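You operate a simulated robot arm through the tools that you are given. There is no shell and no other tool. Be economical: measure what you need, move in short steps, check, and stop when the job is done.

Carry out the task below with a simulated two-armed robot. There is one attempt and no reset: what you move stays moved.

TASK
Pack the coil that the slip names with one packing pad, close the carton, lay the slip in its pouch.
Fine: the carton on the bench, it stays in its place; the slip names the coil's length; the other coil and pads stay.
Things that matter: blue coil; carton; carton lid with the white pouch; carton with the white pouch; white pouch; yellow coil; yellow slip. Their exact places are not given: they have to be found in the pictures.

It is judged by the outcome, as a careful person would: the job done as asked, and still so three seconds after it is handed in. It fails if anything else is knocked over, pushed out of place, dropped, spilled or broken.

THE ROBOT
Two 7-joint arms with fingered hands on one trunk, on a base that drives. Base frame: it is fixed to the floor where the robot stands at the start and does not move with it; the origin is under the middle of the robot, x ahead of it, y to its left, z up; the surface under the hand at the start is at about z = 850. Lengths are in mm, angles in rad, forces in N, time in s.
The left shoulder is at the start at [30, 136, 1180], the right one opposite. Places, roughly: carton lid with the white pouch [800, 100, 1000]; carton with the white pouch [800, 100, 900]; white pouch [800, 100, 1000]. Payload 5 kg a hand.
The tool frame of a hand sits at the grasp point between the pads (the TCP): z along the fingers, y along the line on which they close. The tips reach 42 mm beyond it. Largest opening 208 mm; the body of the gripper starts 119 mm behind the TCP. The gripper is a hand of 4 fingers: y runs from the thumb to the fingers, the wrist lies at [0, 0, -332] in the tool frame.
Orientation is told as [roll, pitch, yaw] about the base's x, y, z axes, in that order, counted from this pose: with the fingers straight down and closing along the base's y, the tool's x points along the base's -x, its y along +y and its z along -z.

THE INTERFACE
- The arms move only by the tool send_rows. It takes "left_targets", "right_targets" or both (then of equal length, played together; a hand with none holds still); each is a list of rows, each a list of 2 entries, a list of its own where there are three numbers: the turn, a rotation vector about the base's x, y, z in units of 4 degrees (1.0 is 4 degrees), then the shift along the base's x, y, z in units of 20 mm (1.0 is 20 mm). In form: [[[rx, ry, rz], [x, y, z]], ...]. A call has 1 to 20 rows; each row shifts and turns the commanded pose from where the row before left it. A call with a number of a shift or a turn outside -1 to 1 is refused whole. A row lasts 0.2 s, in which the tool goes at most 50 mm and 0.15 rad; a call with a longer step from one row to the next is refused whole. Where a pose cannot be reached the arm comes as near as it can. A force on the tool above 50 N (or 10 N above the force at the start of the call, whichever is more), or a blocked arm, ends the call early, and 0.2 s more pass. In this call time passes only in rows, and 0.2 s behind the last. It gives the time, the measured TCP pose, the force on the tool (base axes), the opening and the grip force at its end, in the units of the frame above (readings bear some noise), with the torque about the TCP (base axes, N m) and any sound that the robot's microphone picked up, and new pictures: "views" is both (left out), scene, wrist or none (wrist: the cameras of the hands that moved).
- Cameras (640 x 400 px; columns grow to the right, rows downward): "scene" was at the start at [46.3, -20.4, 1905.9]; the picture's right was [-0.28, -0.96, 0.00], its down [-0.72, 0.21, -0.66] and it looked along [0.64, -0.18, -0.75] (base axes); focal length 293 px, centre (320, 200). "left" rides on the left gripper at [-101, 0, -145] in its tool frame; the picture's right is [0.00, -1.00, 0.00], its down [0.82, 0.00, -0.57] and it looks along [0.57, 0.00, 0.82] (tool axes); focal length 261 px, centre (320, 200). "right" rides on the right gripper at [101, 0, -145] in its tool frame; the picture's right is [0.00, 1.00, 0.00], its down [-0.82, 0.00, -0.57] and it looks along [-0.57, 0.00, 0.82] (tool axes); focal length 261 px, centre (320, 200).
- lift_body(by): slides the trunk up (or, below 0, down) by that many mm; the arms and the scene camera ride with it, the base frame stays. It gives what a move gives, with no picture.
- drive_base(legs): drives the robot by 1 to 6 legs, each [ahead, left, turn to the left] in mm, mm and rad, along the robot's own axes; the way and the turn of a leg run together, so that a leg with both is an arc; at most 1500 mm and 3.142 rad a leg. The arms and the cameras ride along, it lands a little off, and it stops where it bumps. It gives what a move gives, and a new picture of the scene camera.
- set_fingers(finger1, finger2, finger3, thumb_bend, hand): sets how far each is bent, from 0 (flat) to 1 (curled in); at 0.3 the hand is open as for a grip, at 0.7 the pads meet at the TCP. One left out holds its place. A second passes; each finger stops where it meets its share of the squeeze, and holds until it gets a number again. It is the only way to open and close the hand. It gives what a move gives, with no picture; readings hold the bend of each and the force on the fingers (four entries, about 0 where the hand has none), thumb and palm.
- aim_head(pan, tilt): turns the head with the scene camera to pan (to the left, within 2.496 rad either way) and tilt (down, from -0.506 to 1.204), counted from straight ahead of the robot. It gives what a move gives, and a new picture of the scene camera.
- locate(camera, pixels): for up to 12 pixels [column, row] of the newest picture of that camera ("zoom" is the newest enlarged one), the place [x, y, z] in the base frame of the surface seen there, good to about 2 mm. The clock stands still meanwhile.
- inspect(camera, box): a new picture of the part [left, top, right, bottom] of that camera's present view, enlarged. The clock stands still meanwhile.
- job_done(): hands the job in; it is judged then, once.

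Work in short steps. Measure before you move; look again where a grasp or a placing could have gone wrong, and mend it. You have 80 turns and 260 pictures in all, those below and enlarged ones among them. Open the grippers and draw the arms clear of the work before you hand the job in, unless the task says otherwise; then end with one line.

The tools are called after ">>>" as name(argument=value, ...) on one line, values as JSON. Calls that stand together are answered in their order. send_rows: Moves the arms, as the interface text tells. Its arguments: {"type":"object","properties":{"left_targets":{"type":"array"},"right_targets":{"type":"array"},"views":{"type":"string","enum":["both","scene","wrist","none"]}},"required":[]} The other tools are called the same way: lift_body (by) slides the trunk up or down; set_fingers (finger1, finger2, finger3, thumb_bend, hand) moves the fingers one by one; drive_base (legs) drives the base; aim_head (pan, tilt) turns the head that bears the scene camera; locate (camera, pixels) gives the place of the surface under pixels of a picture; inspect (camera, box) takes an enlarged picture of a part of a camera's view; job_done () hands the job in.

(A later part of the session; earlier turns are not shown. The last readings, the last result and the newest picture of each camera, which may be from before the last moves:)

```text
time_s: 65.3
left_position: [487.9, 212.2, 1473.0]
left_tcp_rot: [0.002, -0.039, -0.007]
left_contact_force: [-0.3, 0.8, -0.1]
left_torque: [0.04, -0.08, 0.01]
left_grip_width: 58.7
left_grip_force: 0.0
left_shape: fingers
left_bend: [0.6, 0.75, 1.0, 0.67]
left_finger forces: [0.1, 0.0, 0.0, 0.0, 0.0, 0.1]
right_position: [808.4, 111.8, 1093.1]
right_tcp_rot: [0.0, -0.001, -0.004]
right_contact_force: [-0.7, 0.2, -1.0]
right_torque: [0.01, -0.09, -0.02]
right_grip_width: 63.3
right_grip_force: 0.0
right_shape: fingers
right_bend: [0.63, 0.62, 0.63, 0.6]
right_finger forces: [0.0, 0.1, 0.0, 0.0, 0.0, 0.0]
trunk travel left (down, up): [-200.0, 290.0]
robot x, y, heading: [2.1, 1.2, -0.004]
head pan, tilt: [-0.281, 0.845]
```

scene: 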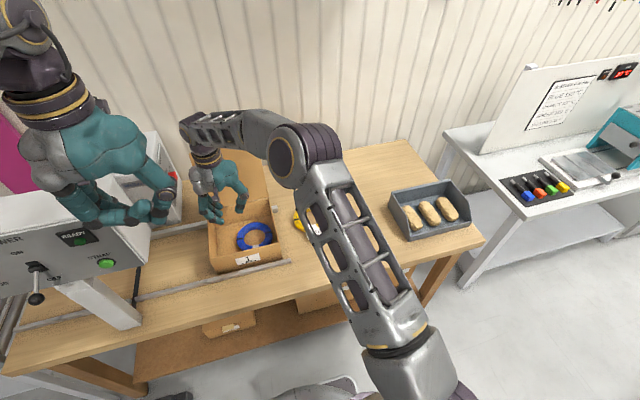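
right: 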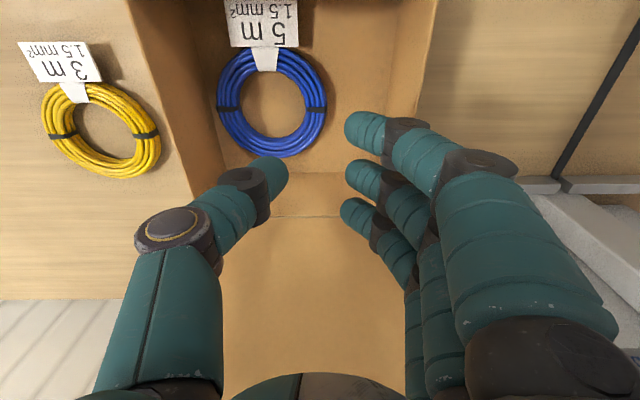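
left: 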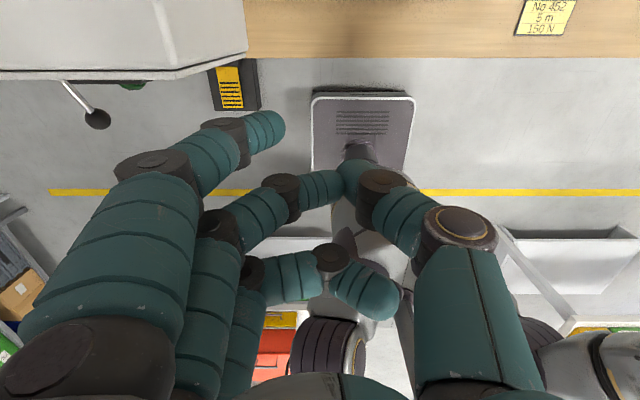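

The coil lies flat in the carton with its tag. Now I'll move toward the pad tray.

>>> send_rows(right_targets=[[[0, 0, 0], [0, -0.5, 0.2]], [[0, 0, 0], [-0.1, -1, 0.2]], [[0, 0, 0], [-0.15, -1, 0.2]], [[0, 0, 0], [-0.15, -1, 0.2]], [[0, 0, 0], [-0.15, -1, 0.2]], [[0, 0, 0], [-0.15, -1, 0.2]], [[0, 0, 0], [-0.15, -1, 0.2]], [[0, 0, 0], [-0.15, -1, 0.2]], [[0, 0, 0], [-0.15, -1, 0.2]], [[0, 0, 0], [-0.15, -1, 0.2]], [[0, 0, 0], [-0.15, -1, 0.2]], [[0, 0, 0], [-0.15, -1, 0]], [[0, 0, 0], [-0.15, -1, 0]], [[0, 0, 0], [-0.15, -1, 0]], [[0, 0, 0], [-0.15, -1, 0]], [[0, 0, 0], [-0.15, -1, 0]], [[0, 0, 0], [-0.15, -1, 0]], [[0, 0, 0], [-0.15, -1, 0]], [[0, 0, 0], [-0.15, -1, 0]], [[0, 0, 0], [-0.15, -1, 0]]], views="none")

>>> send_rows(right_targets=[[[0, 0, 0], [-0.15, -1, 0]], [[0, 0, 0], [-0.15, -1, 0]], [[0, 0, 0], [-0.15, -1, 0]], [[0, 0, 0], [-0.15, -1, 0]], [[0, 0, 0], [-0.15, -1, 0]], [[0, 0, 0], [-0.15, -1, 0]], [[0, 0, 0], [-0.15, -1, 0]], [[0, 0, 0], [-0.15, -1, 0]], [[0, 0, 0], [-0.15, -1, 0]], [[0, 0, 0], [-0.15, -1, 0]], [[0, 0, 0], [-0.15, -1, 0]], [[0, 0, 0], [-0.15, -1, 0]], [[0, 0, 0], [-0.15, -1, 0]], [[0, 0, 0], [-0.15, -1, 0]], [[0, 0, 0], [-0.15, -1, 0]], [[0, 0, 0], [-0.15, -1, 0]], [[0, 0, 0], [0, -0.8, 0]]], views="both")

>>> inspect(camera="right", box=[120, 0, 560, 275])

```text
time_s: 69.5
left_position: [487.1, 212.5, 1473.8]
left_tcp_rot: [0.003, -0.038, -0.007]
left_contact_force: [0.0, -0.5, 0.3]
left_torque: [0.07, -0.08, -0.01]
left_grip_width: 59.0
left_grip_force: 0.0
left_shape: fingers
left_bend: [0.6, 0.75, 1.0, 0.67]
left_finger forces: [0.0, 0.0, 0.1, 0.0, 0.1, 0.1]
right_position: [753.4, -278.6, 1136.4]
right_tcp_rot: [0.001, 0.001, -0.003]
right_contact_force: [-0.5, -0.3, -0.2]
right_torque: [-0.02, -0.03, -0.05]
right_grip_width: 63.8
right_grip_force: 0.0
right_shape: fingers
right_bend: [0.63, 0.62, 0.63, 0.6]
right_finger forces: [0.1, 0.0, 0.1, 0.0, 0.0, 0.1]
trunk travel left (down, up): [-200.0, 290.0]
robot x, y, heading: [2.5, 2.4, -0.005]
head pan, tilt: [-0.281, 0.845]
```

```text
time_s: 73.1
left_position: [486.3, 213.0, 1472.5]
left_tcp_rot: [0.004, -0.037, -0.006]
left_contact_force: [0.3, -0.1, -0.4]
left_torque: [0.04, 0.02, -0.02]
left_grip_width: 58.8
left_grip_force: 0.0
left_shape: fingers
left_bend: [0.6, 0.75, 1.0, 0.67]
left_finger forces: [0.0, 0.0, 0.1, 0.0, 0.1, 0.1]
right_position: [708.1, -613.0, 1136.9]
right_tcp_rot: [-0.001, -0.001, -0.004]
right_contact_force: [0.8, 0.5, 0.1]
right_torque: [0.0, -0.01, -0.02]
right_grip_width: 63.9
right_grip_force: 0.0
right_shape: fingers
right_bend: [0.63, 0.62, 0.63, 0.6]
right_finger forces: [0.1, 0.1, 0.0, 0.0, 0.0, 0.0]
trunk travel left (down, up): [-200.0, 290.0]
robot x, y, heading: [1.7, 2.6, -0.004]
head pan, tilt: [-0.281, 0.845]
```

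scene: 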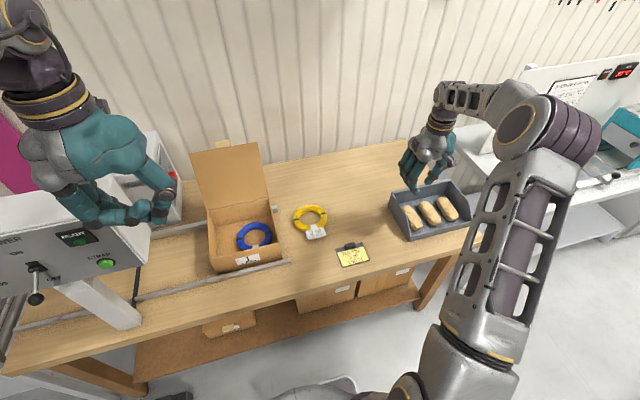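
right: 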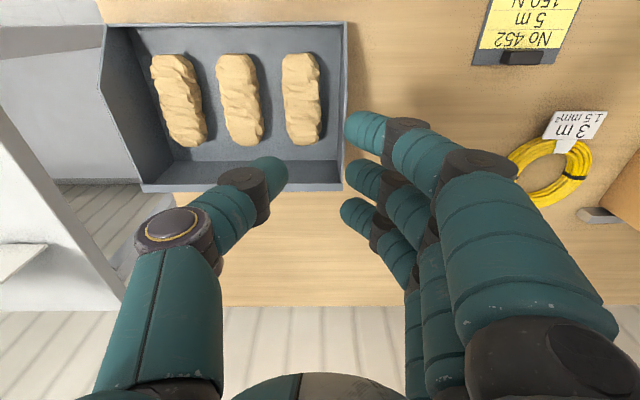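

```text
1.45 times, centred on (340, 138) of right
```

zoom: 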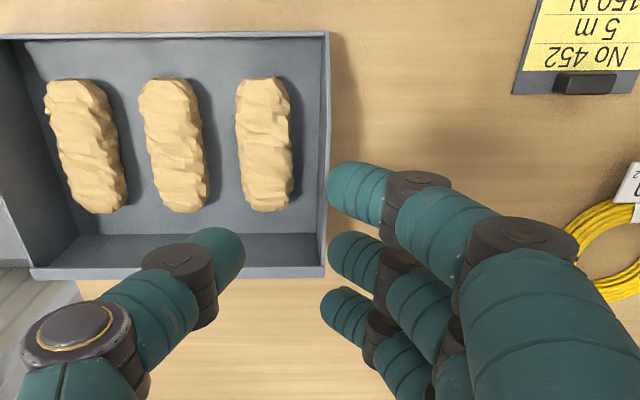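

Now I'll measure the pads and the tray walls.

>>> locate(camera="right", pixels=[[300, 57], [302, 142], [284, 100], [319, 100], [301, 100], [258, 100], [345, 100], [330, 100], [270, 120], [240, 100], [300, 155], [240, 25]])

>>> locate(camera="scene", pixels=[[412, 217], [420, 225], [398, 205], [405, 240], [445, 208], [430, 213]])

```text
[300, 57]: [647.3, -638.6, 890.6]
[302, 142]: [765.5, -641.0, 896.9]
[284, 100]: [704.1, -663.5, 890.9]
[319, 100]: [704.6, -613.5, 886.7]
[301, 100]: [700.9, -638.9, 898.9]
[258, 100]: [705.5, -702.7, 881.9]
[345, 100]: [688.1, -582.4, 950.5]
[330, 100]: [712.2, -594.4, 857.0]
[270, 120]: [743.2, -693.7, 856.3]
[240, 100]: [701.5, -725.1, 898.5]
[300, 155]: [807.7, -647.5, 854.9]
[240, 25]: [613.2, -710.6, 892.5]
```

```text
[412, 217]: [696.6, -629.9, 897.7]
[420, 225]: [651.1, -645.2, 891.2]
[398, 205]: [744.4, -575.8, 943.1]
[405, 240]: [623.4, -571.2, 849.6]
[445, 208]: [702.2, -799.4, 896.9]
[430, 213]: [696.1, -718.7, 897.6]
```

Before choosing which pad and which grip, I'll measure the gaps around the pads and to the near and far walls.

>>> locate(camera="zoom", pixels=[[265, 40], [265, 50], [265, 65], [265, 76], [265, 84], [265, 205], [265, 216], [265, 230], [265, 250], [265, 270], [262, 100], [262, 190]])

>>> locate(camera="zoom", pixels=[[141, 130], [148, 130], [203, 145], [198, 145], [212, 145], [228, 145], [236, 145], [242, 145], [120, 160], [126, 160], [135, 160], [150, 160]])

```text
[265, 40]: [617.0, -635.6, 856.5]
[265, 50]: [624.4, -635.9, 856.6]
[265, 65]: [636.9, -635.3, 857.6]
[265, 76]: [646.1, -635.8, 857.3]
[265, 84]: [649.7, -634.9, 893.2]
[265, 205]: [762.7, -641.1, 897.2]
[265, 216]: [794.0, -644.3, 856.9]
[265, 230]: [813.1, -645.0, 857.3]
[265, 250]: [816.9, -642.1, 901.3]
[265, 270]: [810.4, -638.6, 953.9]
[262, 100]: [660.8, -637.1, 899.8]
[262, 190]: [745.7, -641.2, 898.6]
```

```text
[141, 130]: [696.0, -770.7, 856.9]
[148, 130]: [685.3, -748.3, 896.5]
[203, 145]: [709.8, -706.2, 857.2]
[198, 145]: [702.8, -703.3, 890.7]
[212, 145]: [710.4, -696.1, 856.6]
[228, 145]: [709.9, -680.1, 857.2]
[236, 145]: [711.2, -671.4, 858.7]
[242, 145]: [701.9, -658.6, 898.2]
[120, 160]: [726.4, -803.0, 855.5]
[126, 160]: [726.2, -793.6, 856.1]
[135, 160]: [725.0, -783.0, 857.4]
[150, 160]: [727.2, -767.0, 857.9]
```

The gap between pads 1 and 2 is about 39 mm, and pads 2 and 3 are 50 mm or more apart. A side grasp of the middle pad (y -726) therefore avoids the tray walls. I'll set the opening to about 80 mm and go above it.

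>>> set_fingers(hand="right", finger1=0.585, finger2=0.585, finger3=0.585, thumb_bend=0.585)

>>> send_rows(right_targets=[[[0, 0, 0], [0, -0.95, -0.9]], [[0, 0, 0], [0, -0.95, -0.9]], [[0, 0, 0], [0, -0.95, -0.9]], [[0, 0, 0], [0, -0.95, -0.9]], [[0, 0, 0], [0, -0.95, -0.9]], [[0, 0, 0], [0, -0.95, -0.9]]], views="wrist")

>>> locate(camera="right", pixels=[[362, 125], [360, 165], [355, 205], [278, 165], [290, 60], [330, 60], [310, 60], [255, 60], [380, 60]])

```text
time_s: 74.1
left_position: [486.8, 212.7, 1472.8]
left_tcp_rot: [0.003, -0.037, -0.006]
left_contact_force: [0.4, 0.3, -0.6]
left_torque: [-0.01, 0.03, 0.03]
left_grip_width: 58.9
left_grip_force: 0.0
left_shape: fingers
left_bend: [0.6, 0.75, 1.0, 0.67]
left_finger forces: [0.0, 0.0, 0.0, 0.0, 0.0, 0.0]
right_position: [706.7, -613.5, 1137.3]
right_tcp_rot: [0.002, 0.0, -0.002]
right_contact_force: [0.6, 0.1, -0.5]
right_torque: [-0.02, -0.03, 0.01]
right_grip_width: 79.8
right_grip_force: 0.3
right_shape: fingers
right_bend: [0.58, 0.58, 0.58, 0.58]
right_finger forces: [0.1, 0.1, 0.0, 0.1, 0.0, 0.1]
trunk travel left (down, up): [-200.0, 290.0]
robot x, y, heading: [2.2, -3.1, -0.001]
head pan, tilt: [-0.281, 0.845]
```

```text
time_s: 75.5
left_position: [487.5, 210.8, 1472.0]
left_tcp_rot: [0.002, -0.036, -0.006]
left_contact_force: [0.1, -0.9, 1.0]
left_torque: [0.13, 0.06, 0.0]
left_grip_width: 58.9
left_grip_force: 0.0
left_shape: fingers
left_bend: [0.6, 0.75, 1.0, 0.67]
left_finger forces: [0.1, 0.0, 0.0, 0.1, 0.0, 0.0]
right_position: [707.4, -729.6, 1027.0]
right_tcp_rot: [0.002, 0.001, -0.003]
right_contact_force: [1.4, -0.9, -1.1]
right_torque: [0.05, 0.11, 0.0]
right_grip_width: 80.0
right_grip_force: 0.2
right_shape: fingers
right_bend: [0.58, 0.58, 0.58, 0.58]
right_finger forces: [0.0, 0.0, 0.1, 0.1, 0.0, 0.0]
trunk travel left (down, up): [-200.0, 290.0]
robot x, y, heading: [2.8, 0.8, -0.007]
head pan, tilt: [-0.281, 0.845]
```

right: 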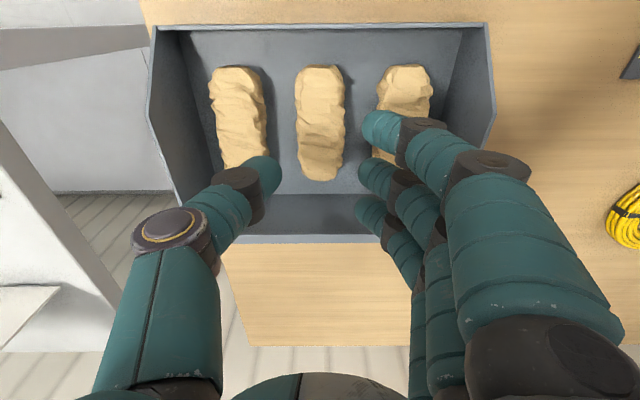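

```text
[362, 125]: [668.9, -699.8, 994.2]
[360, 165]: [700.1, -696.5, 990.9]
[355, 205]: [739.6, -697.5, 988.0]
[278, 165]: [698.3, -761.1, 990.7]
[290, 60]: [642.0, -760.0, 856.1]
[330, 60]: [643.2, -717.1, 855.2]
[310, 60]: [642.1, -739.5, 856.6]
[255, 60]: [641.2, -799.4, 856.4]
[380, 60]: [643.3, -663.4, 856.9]
```

I'll get the middle pad's exact outline in this view.

>>> locate(camera="right", pixels=[[300, 100], [318, 100], [340, 100], [305, 150], [322, 150], [339, 150], [318, 70], [322, 178], [380, 90], [258, 130]])

```text
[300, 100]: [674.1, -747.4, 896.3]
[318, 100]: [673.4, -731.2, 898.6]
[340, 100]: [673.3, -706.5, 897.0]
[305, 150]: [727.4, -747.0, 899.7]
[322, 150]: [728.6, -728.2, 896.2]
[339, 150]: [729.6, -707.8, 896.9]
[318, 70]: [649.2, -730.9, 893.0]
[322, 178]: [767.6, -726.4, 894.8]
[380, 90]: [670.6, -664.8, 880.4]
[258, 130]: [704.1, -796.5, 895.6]
```

The middle pad is centred at y -727 and 44 wide, so the alignment is good. I'll descend to TCP 911.

>>> send_rows(right_targets=[[[0, 0, 0], [0, 0.12, -0.8]], [[0, 0, 0], [0, 0, -0.9]], [[0, 0, 0], [0, 0, -0.9]], [[0, 0, 0], [0, 0, -0.9]], [[0, 0, 0], [0, 0, -0.9]], [[0, 0, 0], [0, 0, -0.8]], [[0, 0, 0], [0, 0, -0.6]]], views="wrist")

```text
time_s: 77.1
left_position: [487.3, 213.0, 1473.2]
left_tcp_rot: [0.003, -0.037, -0.006]
left_contact_force: [-0.7, -1.0, -0.3]
left_torque: [0.03, 0.03, -0.01]
left_grip_width: 58.7
left_grip_force: 0.0
left_shape: fingers
left_bend: [0.6, 0.75, 1.0, 0.67]
left_finger forces: [0.1, 0.1, 0.1, 0.0, 0.1, 0.0]
right_position: [704.2, -725.4, 914.8]
right_tcp_rot: [0.001, 0.0, -0.005]
right_contact_force: [0.1, 0.9, 0.5]
right_torque: [0.02, 0.01, 0.01]
right_grip_width: 80.0
right_grip_force: 0.0
right_shape: fingers
right_bend: [0.58, 0.58, 0.58, 0.58]
right_finger forces: [0.0, 0.1, 0.0, 0.0, 0.0, 0.1]
trunk travel left (down, up): [-200.0, 290.0]
robot x, y, heading: [1.6, -0.4, -0.005]
head pan, tilt: [-0.281, 0.845]
```

right: 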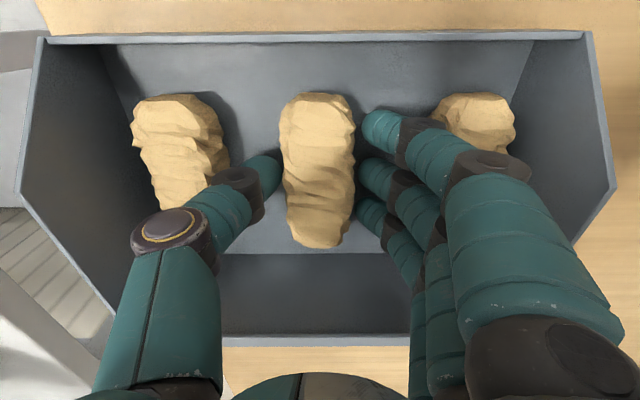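

The pad is straddled with no contact forces. I'll close to 0.64, lower 8 mm, then close fully and test-lift.

>>> set_fingers(hand="right", finger1=0.63, finger2=0.63, finger3=0.63, thumb_bend=0.63)

>>> send_rows(right_targets=[[[0, 0, 0], [0, 0, -0.4]]], views="none")

>>> set_fingers(hand="right", finger1=0.85, finger2=0.85, finger3=0.85, thumb_bend=0.85)

>>> send_rows(right_targets=[[[0, 0, 0], [0, 0, 0.5]], [[0, 0, 0], [0, 0, 0.5]]], views="wrist")

```text
time_s: 78.1
left_position: [488.5, 211.5, 1472.2]
left_tcp_rot: [0.003, -0.038, -0.007]
left_contact_force: [1.2, 0.6, -0.4]
left_torque: [-0.01, 0.02, 0.0]
left_grip_width: 58.7
left_grip_force: 0.0
left_shape: fingers
left_bend: [0.6, 0.75, 1.0, 0.67]
left_finger forces: [0.0, 0.0, 0.0, 0.0, 0.0, 0.0]
right_position: [705.6, -726.5, 914.2]
right_tcp_rot: [-0.001, -0.001, -0.003]
right_contact_force: [0.3, 0.1, 0.1]
right_torque: [0.01, -0.01, -0.01]
right_grip_width: 74.2
right_grip_force: 11.7
right_shape: fingers
right_bend: [0.6, 0.6, 0.6, 0.6]
right_finger forces: [3.9, 3.9, 3.8, 0.1, 11.7, 0.0]
trunk travel left (down, up): [-200.0, 290.0]
robot x, y, heading: [-1.9, 0.8, 0.0]
head pan, tilt: [-0.281, 0.845]
```

```text
time_s: 78.5
left_position: [486.8, 212.8, 1474.0]
left_tcp_rot: [0.003, -0.039, -0.006]
left_contact_force: [0.7, -0.1, -0.3]
left_torque: [0.07, 0.09, 0.01]
left_grip_width: 58.7
left_grip_force: 0.0
left_shape: fingers
left_bend: [0.6, 0.75, 1.0, 0.67]
left_finger forces: [0.0, 0.0, 0.0, 0.0, 0.1, 0.0]
right_position: [704.6, -728.1, 907.0]
right_tcp_rot: [-0.001, -0.002, -0.003]
right_contact_force: [-2.2, 0.1, 15.3]
right_torque: [-0.48, 0.5, -0.18]
right_grip_width: 72.7
right_grip_force: 15.1
right_shape: fingers
right_bend: [0.61, 0.61, 0.61, 0.61]
right_finger forces: [3.4, 3.4, 3.6, 0.1, 20.3, 0.0]
trunk travel left (down, up): [-200.0, 290.0]
robot x, y, heading: [-2.8, -3.1, 0.002]
head pan, tilt: [-0.281, 0.845]
```

```text
time_s: 79.5
left_position: [487.4, 213.0, 1473.5]
left_tcp_rot: [0.002, -0.038, -0.007]
left_contact_force: [-0.3, 0.5, -0.3]
left_torque: [0.0, -0.01, 0.02]
left_grip_width: 58.8
left_grip_force: 0.1
left_shape: fingers
left_bend: [0.6, 0.75, 1.0, 0.67]
left_finger forces: [0.0, 0.1, 0.0, 0.0, 0.0, 0.0]
right_position: [703.7, -725.4, 904.3]
right_tcp_rot: [0.0, 0.0, -0.005]
right_contact_force: [-0.1, 0.7, 6.2]
right_torque: [0.16, -0.05, -0.02]
right_grip_width: 69.1
right_grip_force: 26.9
right_shape: fingers
right_bend: [0.61, 0.61, 0.62, 0.53]
right_finger forces: [10.1, 9.7, 9.3, 0.0, 25.4, 0.0]
trunk travel left (down, up): [-200.0, 290.0]
robot x, y, heading: [2.7, 1.3, -0.004]
head pan, tilt: [-0.281, 0.845]
```

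```text
time_s: 80.1
left_position: [486.9, 213.1, 1473.6]
left_tcp_rot: [0.003, -0.038, -0.008]
left_contact_force: [-0.6, 0.3, -0.1]
left_torque: [-0.01, -0.04, -0.01]
left_grip_width: 58.7
left_grip_force: 0.1
left_shape: fingers
left_bend: [0.6, 0.75, 1.0, 0.67]
left_finger forces: [0.1, 0.0, 0.0, 0.0, 0.1, 0.0]
right_position: [705.1, -727.8, 923.9]
right_tcp_rot: [-0.001, -0.001, -0.003]
right_contact_force: [0.3, 0.4, -0.2]
right_torque: [-0.02, -0.03, -0.01]
right_grip_width: 68.8
right_grip_force: 26.0
right_shape: fingers
right_bend: [0.61, 0.61, 0.61, 0.53]
right_finger forces: [8.5, 8.3, 8.4, 0.0, 25.4, 0.0]
trunk travel left (down, up): [-200.0, 290.0]
robot x, y, heading: [1.6, -2.5, -0.006]
head pan, tilt: [-0.281, 0.845]
```

right: 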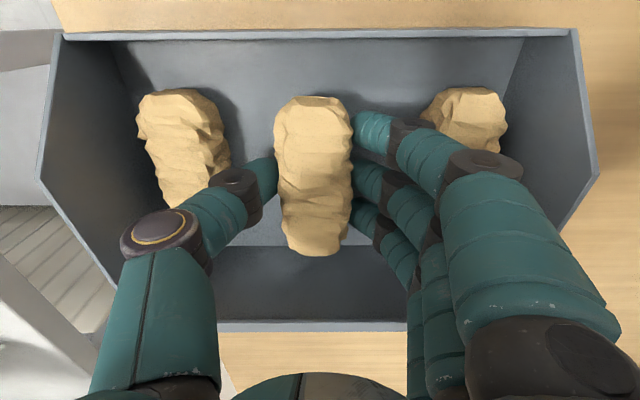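

The pad came up with the hand. I'll lift it clear of the tray.

>>> send_rows(right_targets=[[[0, 0, 0], [0, 0, 0.7]], [[0, 0, 0], [0, 0, 0.9]], [[0, 0, 0], [0, 0, 0.9]], [[0, 0, 0], [0, 0, 0.9]], [[0, 0, 0], [0, 0, 0.9]], [[0, 0, 0], [0, 0, 0.9]], [[0, 0, 0], [0, 0, 0.9]], [[0, 0, 0], [0, 0, 0.9]], [[0, 0, 0], [0, 0, 0.9]], [[0, 0, 0], [0, 0, 0.9]], [[0, 0, 0], [0, 0, 0.6]]], views="both")

>>> inspect(camera="scene", box=[370, 140, 490, 250])

```text
time_s: 82.5
left_position: [487.7, 211.1, 1472.1]
left_tcp_rot: [0.004, -0.038, -0.007]
left_contact_force: [-0.3, -0.3, -0.4]
left_torque: [-0.05, -0.02, 0.0]
left_grip_width: 58.7
left_grip_force: 0.1
left_shape: fingers
left_bend: [0.6, 0.75, 1.0, 0.67]
left_finger forces: [0.0, 0.1, 0.1, 0.0, 0.0, 0.0]
right_position: [705.4, -727.3, 1111.8]
right_tcp_rot: [-0.001, -0.001, -0.003]
right_contact_force: [-0.8, 0.8, -0.8]
right_torque: [-0.06, -0.03, -0.01]
right_grip_width: 69.2
right_grip_force: 25.8
right_shape: fingers
right_bend: [0.61, 0.61, 0.61, 0.53]
right_finger forces: [8.5, 8.5, 8.4, 0.0, 25.4, 0.0]
trunk travel left (down, up): [-200.0, 290.0]
robot x, y, heading: [4.2, 3.7, -0.005]
head pan, tilt: [-0.281, 0.845]
```

scene: 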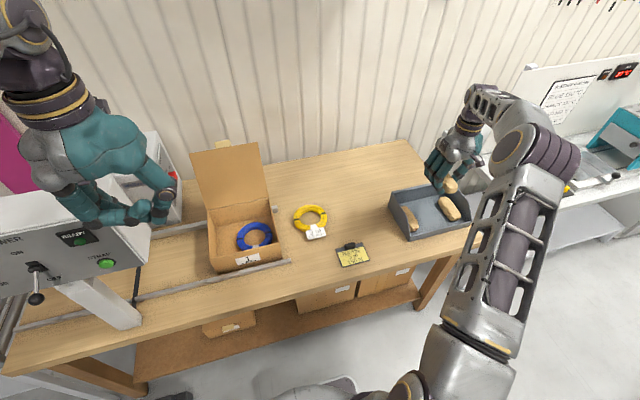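
right: 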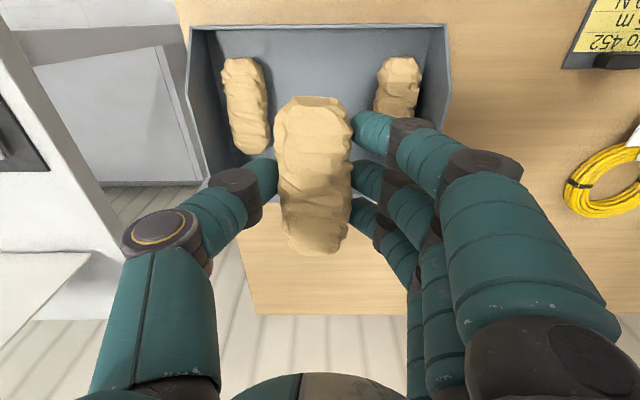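

```text
3.64 times, centred on (430, 195) of scene
```

zoom: 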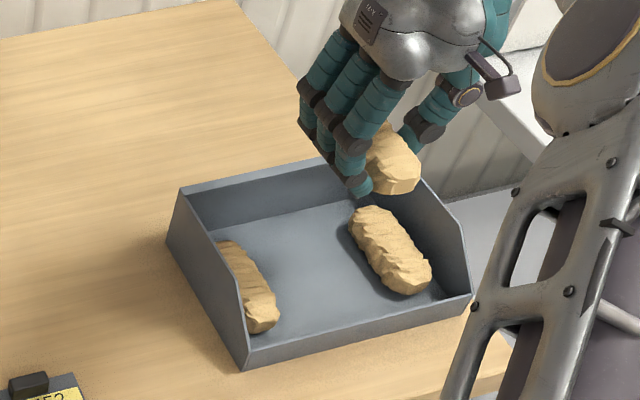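

The pad is held securely. I'll carry it across to the carton at this height.

>>> send_rows(right_targets=[[[0, 0, 0], [0, 0.5, 0]], [[0, 0, 0], [0.13, 1, 0]], [[0, 0, 0], [0.13, 1, 0]], [[0, 0, 0], [0.13, 1, 0]], [[0, 0, 0], [0.13, 1, 0]], [[0, 0, 0], [0.13, 1, 0]], [[0, 0, 0], [0.13, 1, 0]], [[0, 0, 0], [0.13, 1, 0]], [[0, 0, 0], [0.13, 1, 0]], [[0, 0, 0], [0.13, 1, 0]], [[0, 0, 0], [0.13, 1, 0]], [[0, 0, 0], [0.13, 1, 0]], [[0, 0, 0], [0.13, 1, 0]], [[0, 0, 0], [0.13, 1, 0]], [[0, 0, 0], [0.13, 1, 0]], [[0, 0, 0], [0.13, 1, 0]], [[0, 0, 0], [0.13, 1, 0]], [[0, 0, 0], [0.13, 1, 0]], [[0, 0, 0], [0.13, 1, 0]], [[0, 0, 0], [0.13, 1, 0]]], views="none")

>>> inspect(camera="scene", box=[190, 180, 310, 280])

>>> locate(camera="zoom", pixels=[[260, 223], [220, 222], [300, 215], [255, 188], [265, 262]])

>>> locate(camera="scene", pixels=[[412, 217], [414, 225], [418, 228], [445, 206], [395, 205]])

```text
time_s: 86.7
left_position: [487.9, 213.0, 1474.0]
left_tcp_rot: [0.002, -0.035, -0.007]
left_contact_force: [0.1, 0.5, -0.1]
left_torque: [-0.08, 0.0, 0.01]
left_grip_width: 58.9
left_grip_force: 0.1
left_shape: fingers
left_bend: [0.6, 0.75, 1.0, 0.67]
left_finger forces: [0.1, 0.1, 0.1, 0.1, 0.0, 0.0]
right_position: [756.3, -334.2, 1111.4]
right_tcp_rot: [0.0, 0.0, -0.004]
right_contact_force: [0.4, 0.3, -0.5]
right_torque: [0.0, 0.06, -0.01]
right_grip_width: 69.3
right_grip_force: 25.2
right_shape: fingers
right_bend: [0.61, 0.61, 0.61, 0.53]
right_finger forces: [8.4, 8.5, 8.5, 0.1, 25.3, 0.0]
trunk travel left (down, up): [-200.0, 290.0]
robot x, y, heading: [0.6, -3.6, -0.006]
head pan, tilt: [-0.281, 0.845]
```

```text
4.00 times, centred on (250, 230) of scene
```

zoom: 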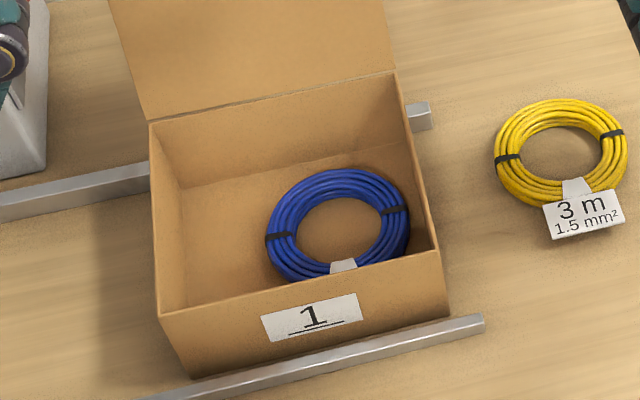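

```text
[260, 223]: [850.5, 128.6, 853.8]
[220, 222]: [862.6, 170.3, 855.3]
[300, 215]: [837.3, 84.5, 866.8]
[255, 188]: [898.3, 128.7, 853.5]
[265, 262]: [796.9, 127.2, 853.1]
```

```text
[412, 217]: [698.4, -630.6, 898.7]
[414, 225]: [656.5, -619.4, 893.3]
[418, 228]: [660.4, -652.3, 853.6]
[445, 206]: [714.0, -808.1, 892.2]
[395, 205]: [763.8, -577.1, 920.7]
```

Carton and coil are as expected; the coil centre is about (811,51). I'll carry on to directly above it.

>>> send_rows(right_targets=[[[0, 0, 0], [0.135, 1, 0]], [[0, 0, 0], [0.135, 1, 0]], [[0, 0, 0], [0.135, 1, 0]], [[0, 0, 0], [0.135, 1, 0]], [[0, 0, 0], [0.135, 1, 0]], [[0, 0, 0], [0.135, 1, 0]], [[0, 0, 0], [0.135, 1, 0]], [[0, 0, 0], [0.135, 1, 0]], [[0, 0, 0], [0.135, 1, 0]], [[0, 0, 0], [0.135, 1, 0]], [[0, 0, 0], [0.135, 1, 0]], [[0, 0, 0], [0.135, 1, 0]], [[0, 0, 0], [0.135, 1, 0]], [[0, 0, 0], [0.135, 1, 0]], [[0, 0, 0], [0.135, 1, 0]], [[0, 0, 0], [0.135, 1, 0]], [[0, 0, 0], [0.135, 1, 0]], [[0, 0, 0], [0.135, 1, 0]], [[0, 0, 0], [0.135, 0.8, 0]], [[0, 0, 0], [0.135, 0.4, 0]]], views="wrist")

>>> locate(camera="right", pixels=[[312, 175], [312, 110], [318, 250], [280, 180], [350, 180]])

```text
time_s: 90.9
left_position: [488.2, 212.8, 1472.6]
left_tcp_rot: [0.003, -0.037, -0.008]
left_contact_force: [0.3, -0.2, 1.2]
left_torque: [-0.02, 0.05, 0.01]
left_grip_width: 58.8
left_grip_force: 0.0
left_shape: fingers
left_bend: [0.6, 0.75, 1.0, 0.67]
left_finger forces: [0.0, 0.0, 0.0, 0.0, 0.0, 0.0]
right_position: [808.5, 49.3, 1112.5]
right_tcp_rot: [0.001, 0.0, -0.007]
right_contact_force: [-0.2, 0.1, 0.2]
right_torque: [0.03, -0.02, -0.02]
right_grip_width: 69.0
right_grip_force: 25.4
right_shape: fingers
right_bend: [0.61, 0.61, 0.61, 0.53]
right_finger forces: [8.5, 8.6, 8.4, 0.0, 25.3, 0.0]
trunk travel left (down, up): [-200.0, 290.0]
robot x, y, heading: [2.3, -2.5, -0.006]
head pan, tilt: [-0.281, 0.845]
```

right: 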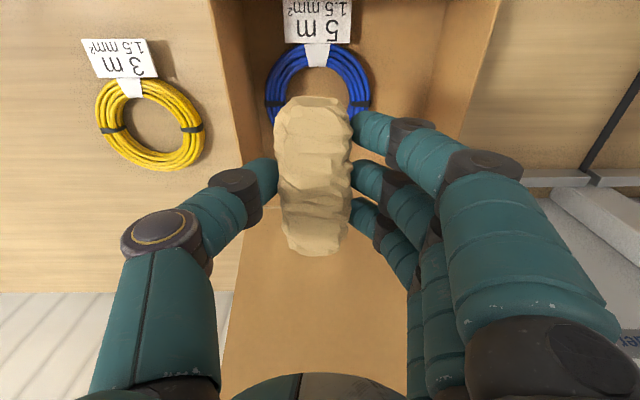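

```text
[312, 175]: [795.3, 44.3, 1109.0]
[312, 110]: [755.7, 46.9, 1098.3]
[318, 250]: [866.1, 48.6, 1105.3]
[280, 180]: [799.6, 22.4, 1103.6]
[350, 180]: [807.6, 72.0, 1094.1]
```

The thumb's outer side may come close to the -y wall, so I'll measure it before lowering.

>>> locate(camera="right", pixels=[[125, 245], [150, 215], [200, 200], [235, 180], [110, 320], [90, 390], [590, 300], [500, 180], [245, 60]])

```text
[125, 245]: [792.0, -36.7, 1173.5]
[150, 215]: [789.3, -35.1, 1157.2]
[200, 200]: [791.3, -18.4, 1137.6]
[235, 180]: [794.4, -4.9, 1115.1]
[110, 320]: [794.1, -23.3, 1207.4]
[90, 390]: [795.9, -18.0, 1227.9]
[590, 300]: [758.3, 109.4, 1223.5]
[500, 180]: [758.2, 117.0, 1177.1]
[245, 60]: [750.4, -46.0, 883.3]
```

The thumb's outer point is at y -37, close to the wall at -43. I'll shift +15 in y, keeping the pad over the ring, and lower to about TCP 935.

>>> send_rows(right_targets=[[[0, 0, 0], [0, 0.75, 0]], [[0, 0, 0], [0, 0, -0.9]], [[0, 0, 0], [0, 0, -0.9]], [[0, 0, 0], [0, 0, -0.9]], [[0, 0, 0], [0, 0, -0.9]], [[0, 0, 0], [0, 0, -0.9]], [[0, 0, 0], [0, 0, -0.9]], [[0, 0, 0], [0, 0, -0.9]], [[0, 0, 0], [0, 0, -0.9]], [[0, 0, 0], [0, 0, -0.9]], [[0, 0, 0], [0, 0, -0.6]], [[0, 0, 0], [0, 0, -0.2]]], views="wrist")

```text
time_s: 93.5
left_position: [487.1, 212.4, 1473.9]
left_tcp_rot: [0.003, -0.036, -0.008]
left_contact_force: [0.5, 0.7, 0.8]
left_torque: [-0.02, -0.01, 0.0]
left_grip_width: 58.6
left_grip_force: 0.0
left_shape: fingers
left_bend: [0.6, 0.75, 1.0, 0.67]
left_finger forces: [0.0, 0.1, 0.0, 0.0, 0.0, 0.0]
right_position: [810.1, 64.2, 933.3]
right_tcp_rot: [0.001, -0.001, -0.004]
right_contact_force: [-0.1, 0.2, -0.2]
right_torque: [-0.02, -0.03, -0.04]
right_grip_width: 69.1
right_grip_force: 25.2
right_shape: fingers
right_bend: [0.61, 0.61, 0.61, 0.53]
right_finger forces: [8.4, 8.6, 8.4, 0.0, 25.3, 0.0]
trunk travel left (down, up): [-200.0, 290.0]
robot x, y, heading: [-0.3, -0.8, -0.003]
head pan, tilt: [-0.281, 0.845]
```

right: 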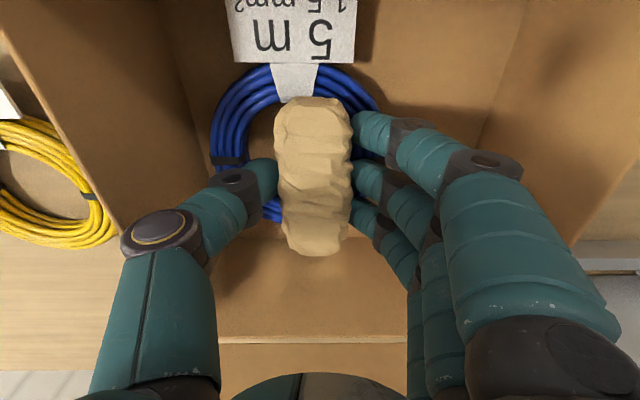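

No contact yet. I'll lower a further 6 mm gently, then open.

>>> send_rows(right_targets=[[[0, 0, 0], [0, 0, -0.15]], [[0, 0, 0], [0, 0, -0.15]]], views="none")

>>> set_fingers(hand="right", finger1=0.57, finger2=0.57, finger3=0.57, thumb_bend=0.52)

>>> inspect(camera="right", box=[60, 0, 540, 300])

```text
time_s: 94.1
left_position: [485.7, 211.8, 1472.7]
left_tcp_rot: [0.004, -0.04, -0.007]
left_contact_force: [-0.1, 0.0, 0.1]
left_torque: [0.0, 0.0, -0.02]
left_grip_width: 58.9
left_grip_force: 0.1
left_shape: fingers
left_bend: [0.6, 0.75, 1.0, 0.67]
left_finger forces: [0.1, 0.0, 0.0, 0.0, 0.1, 0.0]
right_position: [811.0, 65.0, 931.3]
right_tcp_rot: [0.001, -0.002, -0.003]
right_contact_force: [-0.7, 0.7, 9.9]
right_torque: [0.38, 0.12, -0.02]
right_grip_width: 69.3
right_grip_force: 28.2
right_shape: fingers
right_bend: [0.61, 0.61, 0.62, 0.53]
right_finger forces: [12.6, 9.5, 9.0, 0.0, 25.8, 0.0]
trunk travel left (down, up): [-200.0, 290.0]
robot x, y, heading: [4.4, 1.2, -0.0]
head pan, tilt: [-0.281, 0.845]
```

```text
time_s: 95.1
left_position: [485.1, 212.7, 1473.7]
left_tcp_rot: [0.003, -0.04, -0.008]
left_contact_force: [0.8, -0.5, -0.2]
left_torque: [-0.01, 0.0, 0.01]
left_grip_width: 58.8
left_grip_force: 0.1
left_shape: fingers
left_bend: [0.6, 0.75, 1.0, 0.67]
left_finger forces: [0.0, 0.0, 0.0, 0.1, 0.1, 0.0]
right_position: [809.6, 63.8, 931.5]
right_tcp_rot: [0.001, -0.005, -0.005]
right_contact_force: [7.1, 0.2, 36.4]
right_torque: [0.98, 0.08, -0.32]
right_grip_width: 90.7
right_grip_force: 18.8
right_shape: fingers
right_bend: [0.58, 0.58, 0.56, 0.53]
right_finger forces: [15.6, 15.0, 0.1, 0.0, 6.9, 0.1]
trunk travel left (down, up): [-200.0, 290.0]
robot x, y, heading: [2.4, -2.8, 0.001]
head pan, tilt: [-0.281, 0.845]
```

```text
1.33 times, centred on (300, 150) of right
```

zoom: 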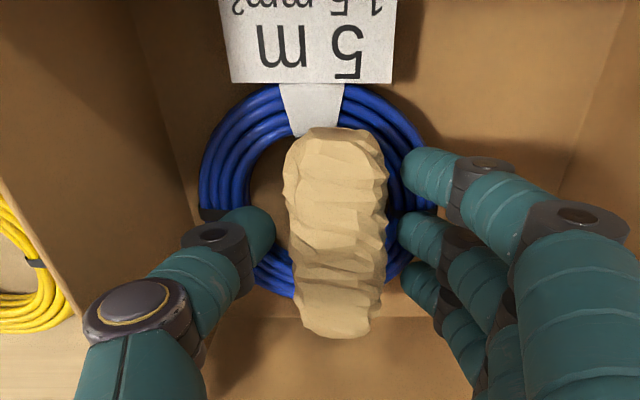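

The pad lies across the coil. I'll raise the hand straight up 170 mm and check.

>>> send_rows(right_targets=[[[0, 0, 0], [0, 0, 0.5]], [[0, 0, 0], [0, 0, 0.8]], [[0, 0, 0], [0, 0, 0.8]], [[0, 0, 0], [0, 0, 0.9]], [[0, 0, 0], [0, 0, 0.9]], [[0, 0, 0], [0, 0, 0.9]], [[0, 0, 0], [0, 0, 0.9]], [[0, 0, 0], [0, 0, 0.9]], [[0, 0, 0], [0, 0, 0.9]], [[0, 0, 0], [0, 0, 0.9]]], views="both")

```text
time_s: 97.3
left_position: [486.5, 213.7, 1473.3]
left_tcp_rot: [0.003, -0.038, -0.006]
left_contact_force: [-0.9, 0.3, 0.1]
left_torque: [0.0, 0.0, -0.03]
left_grip_width: 58.6
left_grip_force: 0.2
left_shape: fingers
left_bend: [0.6, 0.75, 1.0, 0.67]
left_finger forces: [0.0, 0.0, 0.0, 0.0, 0.1, 0.0]
right_position: [809.4, 63.2, 1094.7]
right_tcp_rot: [-0.001, 0.0, -0.004]
right_contact_force: [0.1, 0.0, -0.9]
right_torque: [-0.03, -0.08, -0.01]
right_grip_width: 99.5
right_grip_force: 0.0
right_shape: fingers
right_bend: [0.56, 0.56, 0.56, 0.52]
right_finger forces: [0.0, 0.0, 0.0, 0.0, 0.0, 0.0]
trunk travel left (down, up): [-200.0, 290.0]
robot x, y, heading: [2.8, 3.2, 0.001]
head pan, tilt: [-0.281, 0.845]
```

scene: 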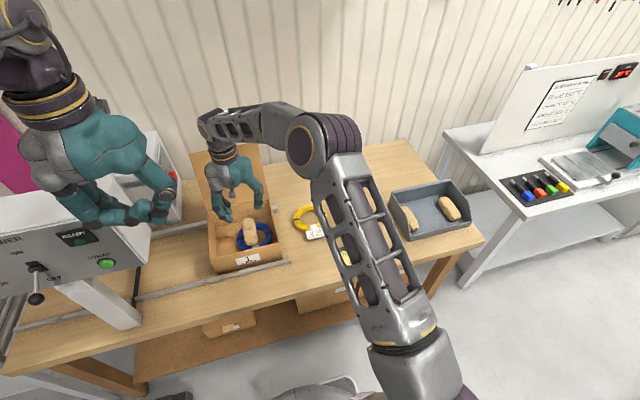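
right: 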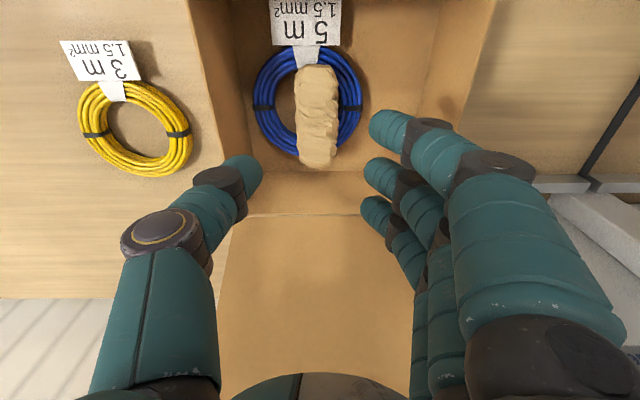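

Coil and pad are packed. Next is the lid: I plan to straddle its top edge with one hand, thumb in front and fingers behind, and lower it under control. First I'll raise the trunk 200 mm for reach, then turn the right hand -80° in yaw and see whether the wrist allows it.

>>> lift_body(by=200)

>>> send_rows(right_targets=[[[0, 0, -1], [-0.1, 0, 0]], [[0, 0, -1], [-0.1, 0, 0]], [[0, 0, -1], [-0.1, 0, 0]], [[0, 0, -1], [-0.1, 0, 0]], [[0, 0, -1], [-0.1, 0, 0]], [[0, 0, -1], [-0.1, 0, 0]], [[0, 0, -1], [-0.1, 0, 0]], [[0, 0, -1], [-0.1, 0, 0]], [[0, 0, -1], [-0.1, 0, 0]], [[0, 0, -1], [-0.1, 0, 0]], [[0, 0, -1], [-0.1, 0, 0]], [[0, 0, -1], [-0.1, 0, 0]], [[0, 0, -1], [-0.1, 0, 0]], [[0, 0, -1], [-0.1, 0, 0]], [[0, 0, -1], [-0.1, 0, 0]], [[0, 0, -1], [-0.1, 0, 0]], [[0, 0, -1], [-0.1, 0, 0]], [[0, 0, -1], [-0.1, 0, 0]], [[0, 0, -1], [-0.1, 0, 0]], [[0, 0, -1], [-0.1, 0, 0]]], views="both")

```text
time_s: 99.5
left_position: [487.2, 213.2, 1672.2]
left_tcp_rot: [0.004, -0.037, -0.008]
left_contact_force: [-0.2, 0.2, -1.1]
left_torque: [0.04, -0.02, -0.02]
left_grip_width: 58.9
left_grip_force: 0.1
left_shape: fingers
left_bend: [0.6, 0.75, 1.0, 0.67]
left_finger forces: [0.0, 0.0, 0.0, 0.0, 0.0, 0.0]
right_position: [809.7, 63.1, 1294.8]
right_tcp_rot: [0.001, 0.0, -0.005]
right_contact_force: [-0.3, 0.2, -0.6]
right_torque: [0.05, 0.0, 0.05]
right_grip_width: 99.3
right_grip_force: 0.1
right_shape: fingers
right_bend: [0.56, 0.56, 0.56, 0.52]
right_finger forces: [0.0, 0.0, 0.0, 0.0, 0.1, 0.1]
trunk travel left (down, up): [-400.0, 90.0]
robot x, y, heading: [2.0, 0.4, -0.003]
head pan, tilt: [-0.281, 0.845]
```

```text
time_s: 103.7
left_position: [487.7, 212.6, 1672.9]
left_tcp_rot: [0.005, -0.038, -0.008]
left_contact_force: [0.0, 0.1, -0.1]
left_torque: [-0.02, 0.0, -0.01]
left_grip_width: 58.8
left_grip_force: 0.1
left_shape: fingers
left_bend: [0.6, 0.75, 1.0, 0.67]
left_finger forces: [0.0, 0.0, 0.0, 0.0, 0.0, 0.1]
right_position: [770.4, 63.2, 1296.9]
right_tcp_rot: [-0.001, 0.0, -1.402]
right_contact_force: [0.1, -0.1, -0.2]
right_torque: [0.0, -0.02, 0.01]
right_grip_width: 99.3
right_grip_force: 0.1
right_shape: fingers
right_bend: [0.56, 0.56, 0.56, 0.52]
right_finger forces: [0.1, 0.0, 0.0, 0.0, 0.0, 0.1]
trunk travel left (down, up): [-400.0, 90.0]
robot x, y, heading: [4.2, -2.4, -0.005]
head pan, tilt: [-0.281, 0.845]
```

scene: 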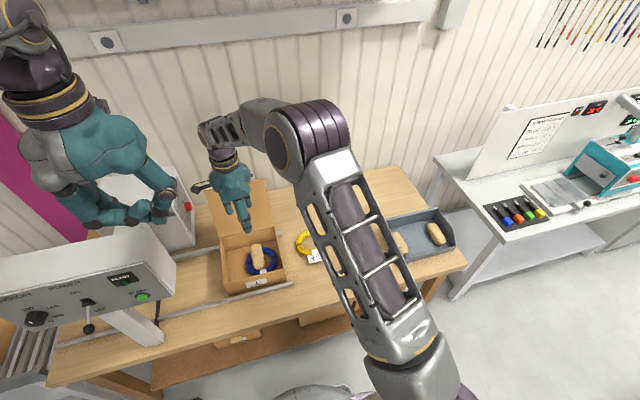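
right: 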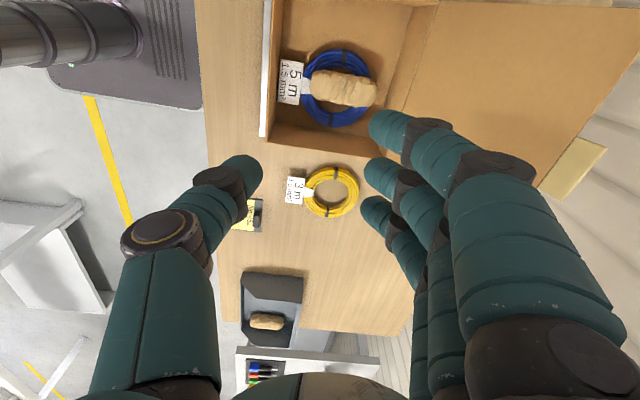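

The wrist allows it. I'll measure the lid's top edge and tab from here.

>>> locate(camera="right", pixels=[[575, 165], [590, 145], [555, 185], [635, 60], [530, 50], [410, 100], [595, 155]])

>>> send_rows(right_targets=[[[0, -0.7, -0.24], [0, 0, 0]], [[0, -0.7, -0.24], [0, 0, 0]], [[0, -0.7, -0.24], [0, 0, 0]], [[0, -0.7, -0.24], [0, 0, 0]], [[0, -0.7, -0.24], [0, 0, 0]], [[0, -0.7, -0.24], [0, 0, 0]], [[0, -0.7, -0.24], [0, 0, 0]], [[0, -0.7, -0.24], [0, 0, 0]], [[0, -0.7, -0.24], [0, 0, 0]], [[0, -0.7, -0.24], [0, 0, 0]]], views="wrist")

>>> locate(camera="right", pixels=[[375, 125], [370, 165], [370, 205], [250, 170], [430, 150], [490, 165], [225, 185], [170, 230]])

```text
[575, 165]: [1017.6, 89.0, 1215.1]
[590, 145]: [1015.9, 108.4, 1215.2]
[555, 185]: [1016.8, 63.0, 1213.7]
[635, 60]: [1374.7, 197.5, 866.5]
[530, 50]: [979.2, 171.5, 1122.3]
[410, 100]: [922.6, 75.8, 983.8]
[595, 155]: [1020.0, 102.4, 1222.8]
```

```text
time_s: 105.9
left_position: [486.6, 212.8, 1672.9]
left_tcp_rot: [0.004, -0.038, -0.008]
left_contact_force: [-0.6, 0.9, 0.1]
left_torque: [-0.04, -0.05, 0.02]
left_grip_width: 58.9
left_grip_force: 0.0
left_shape: fingers
left_bend: [0.6, 0.75, 1.0, 0.67]
left_finger forces: [0.0, 0.0, 0.0, 0.0, 0.0, 0.1]
right_position: [769.2, 63.6, 1294.9]
right_tcp_rot: [0.486, -0.039, -1.579]
right_contact_force: [0.2, 0.9, -0.7]
right_torque: [-0.06, -0.06, 0.0]
right_grip_width: 99.7
right_grip_force: 0.1
right_shape: fingers
right_bend: [0.56, 0.56, 0.56, 0.52]
right_finger forces: [0.1, 0.0, 0.0, 0.0, 0.0, 0.1]
trunk travel left (down, up): [-400.0, 90.0]
robot x, y, heading: [1.1, 0.6, -0.002]
head pan, tilt: [-0.281, 0.845]
```

right: 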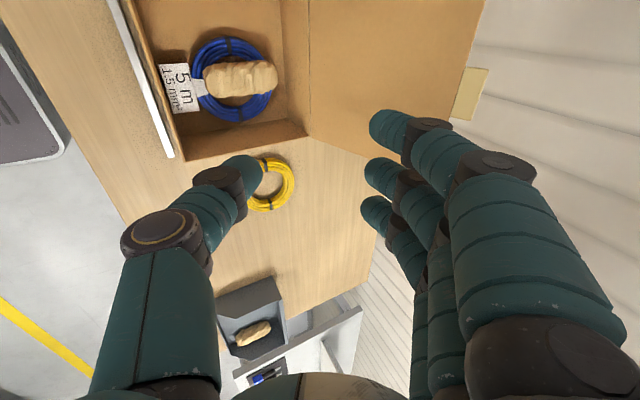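

```text
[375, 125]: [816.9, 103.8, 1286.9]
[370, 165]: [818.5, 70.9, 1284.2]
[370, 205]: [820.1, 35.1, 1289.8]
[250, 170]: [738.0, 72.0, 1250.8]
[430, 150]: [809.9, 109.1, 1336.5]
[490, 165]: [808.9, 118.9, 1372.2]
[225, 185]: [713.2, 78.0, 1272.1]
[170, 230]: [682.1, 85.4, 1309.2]
```

The tab's top is at about (1020,80,1223). I'll open the hand slightly and move it over the lid's top edge, staying above it.

>>> set_fingers(hand="right", finger1=0.53, finger2=0.53, finger3=0.53, thumb_bend=0.5)

>>> send_rows(right_targets=[[[0, 0, 0], [0, 0.3, 0.6]], [[0, 0, 0], [0.8, 0.3, 0.4]], [[0, 0, 0], [0.95, 0, 0]], [[0, 0, 0], [0.95, 0, 0]], [[0, 0, 0], [0.95, 0, 0]], [[0, 0, 0], [0.95, 0, 0]], [[0, 0, 0], [0.95, 0, 0]], [[0, 0, 0], [0.95, 0, 0]], [[0, 0, 0], [0.95, 0, 0]], [[0, 0, 0], [0.95, 0, 0]], [[0, 0, 0], [0.95, 0, 0]], [[0, 0, 0], [0.95, 0, 0]], [[0, 0, 0], [0.9, 0, 0]]], views="both")

>>> locate(camera="right", pixels=[[375, 125], [375, 165], [375, 205], [245, 170], [430, 150], [225, 185], [170, 230]])

```text
time_s: 106.9
left_position: [487.4, 213.6, 1672.5]
left_tcp_rot: [0.005, -0.038, -0.006]
left_contact_force: [0.7, 0.2, -0.3]
left_torque: [-0.03, -0.03, 0.0]
left_grip_width: 58.5
left_grip_force: 0.1
left_shape: fingers
left_bend: [0.6, 0.75, 1.0, 0.67]
left_finger forces: [0.0, 0.0, 0.0, 0.0, 0.0, 0.0]
right_position: [768.8, 63.1, 1295.1]
right_tcp_rot: [0.487, -0.038, -1.583]
right_contact_force: [0.1, 0.7, -0.5]
right_torque: [-0.04, -0.04, 0.02]
right_grip_width: 112.2
right_grip_force: 0.0
right_shape: fingers
right_bend: [0.53, 0.53, 0.53, 0.5]
right_finger forces: [0.1, 0.1, 0.0, 0.0, 0.1, 0.0]
trunk travel left (down, up): [-400.0, 90.0]
robot x, y, heading: [4.5, -2.1, -0.005]
head pan, tilt: [-0.281, 0.845]
```

```text
time_s: 109.7
left_position: [488.6, 211.5, 1674.3]
left_tcp_rot: [0.005, -0.037, -0.006]
left_contact_force: [0.3, 0.3, 0.0]
left_torque: [0.04, 0.08, 0.03]
left_grip_width: 58.8
left_grip_force: 0.0
left_shape: fingers
left_bend: [0.6, 0.75, 1.0, 0.67]
left_finger forces: [0.0, 0.0, 0.0, 0.1, 0.0, 0.0]
right_position: [994.2, 75.7, 1314.4]
right_tcp_rot: [0.485, -0.04, -1.58]
right_contact_force: [1.0, 0.9, 0.6]
right_torque: [-0.03, 0.08, -0.02]
right_grip_width: 112.3
right_grip_force: 0.0
right_shape: fingers
right_bend: [0.53, 0.53, 0.53, 0.5]
right_finger forces: [0.0, 0.0, 0.0, 0.1, 0.0, 0.0]
trunk travel left (down, up): [-400.0, 90.0]
robot x, y, heading: [4.3, -1.4, -0.004]
head pan, tilt: [-0.281, 0.845]
```

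scene: 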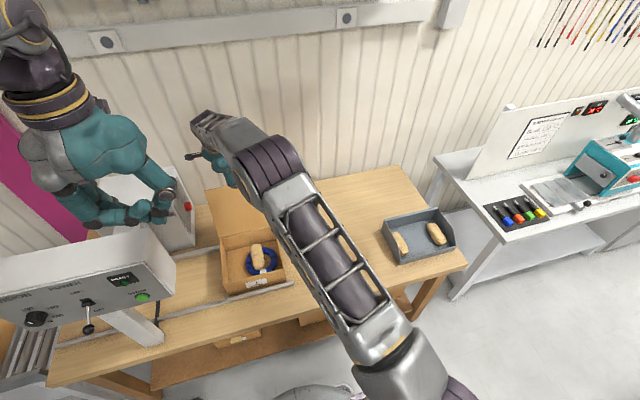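
right: 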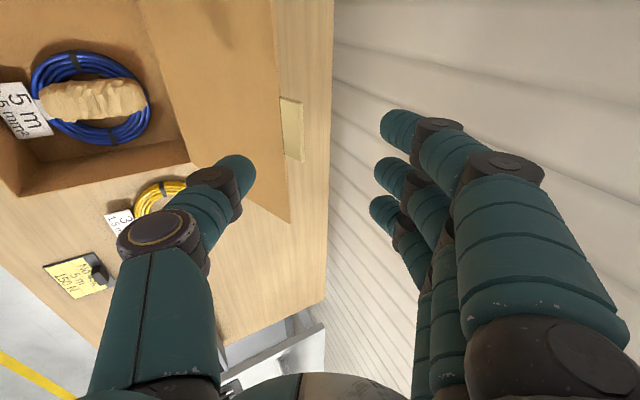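

```text
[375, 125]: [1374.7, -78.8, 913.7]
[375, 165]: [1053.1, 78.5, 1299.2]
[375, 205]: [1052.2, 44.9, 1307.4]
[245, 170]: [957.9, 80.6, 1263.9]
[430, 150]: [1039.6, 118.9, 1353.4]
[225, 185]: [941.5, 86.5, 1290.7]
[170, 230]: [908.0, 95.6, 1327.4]
```

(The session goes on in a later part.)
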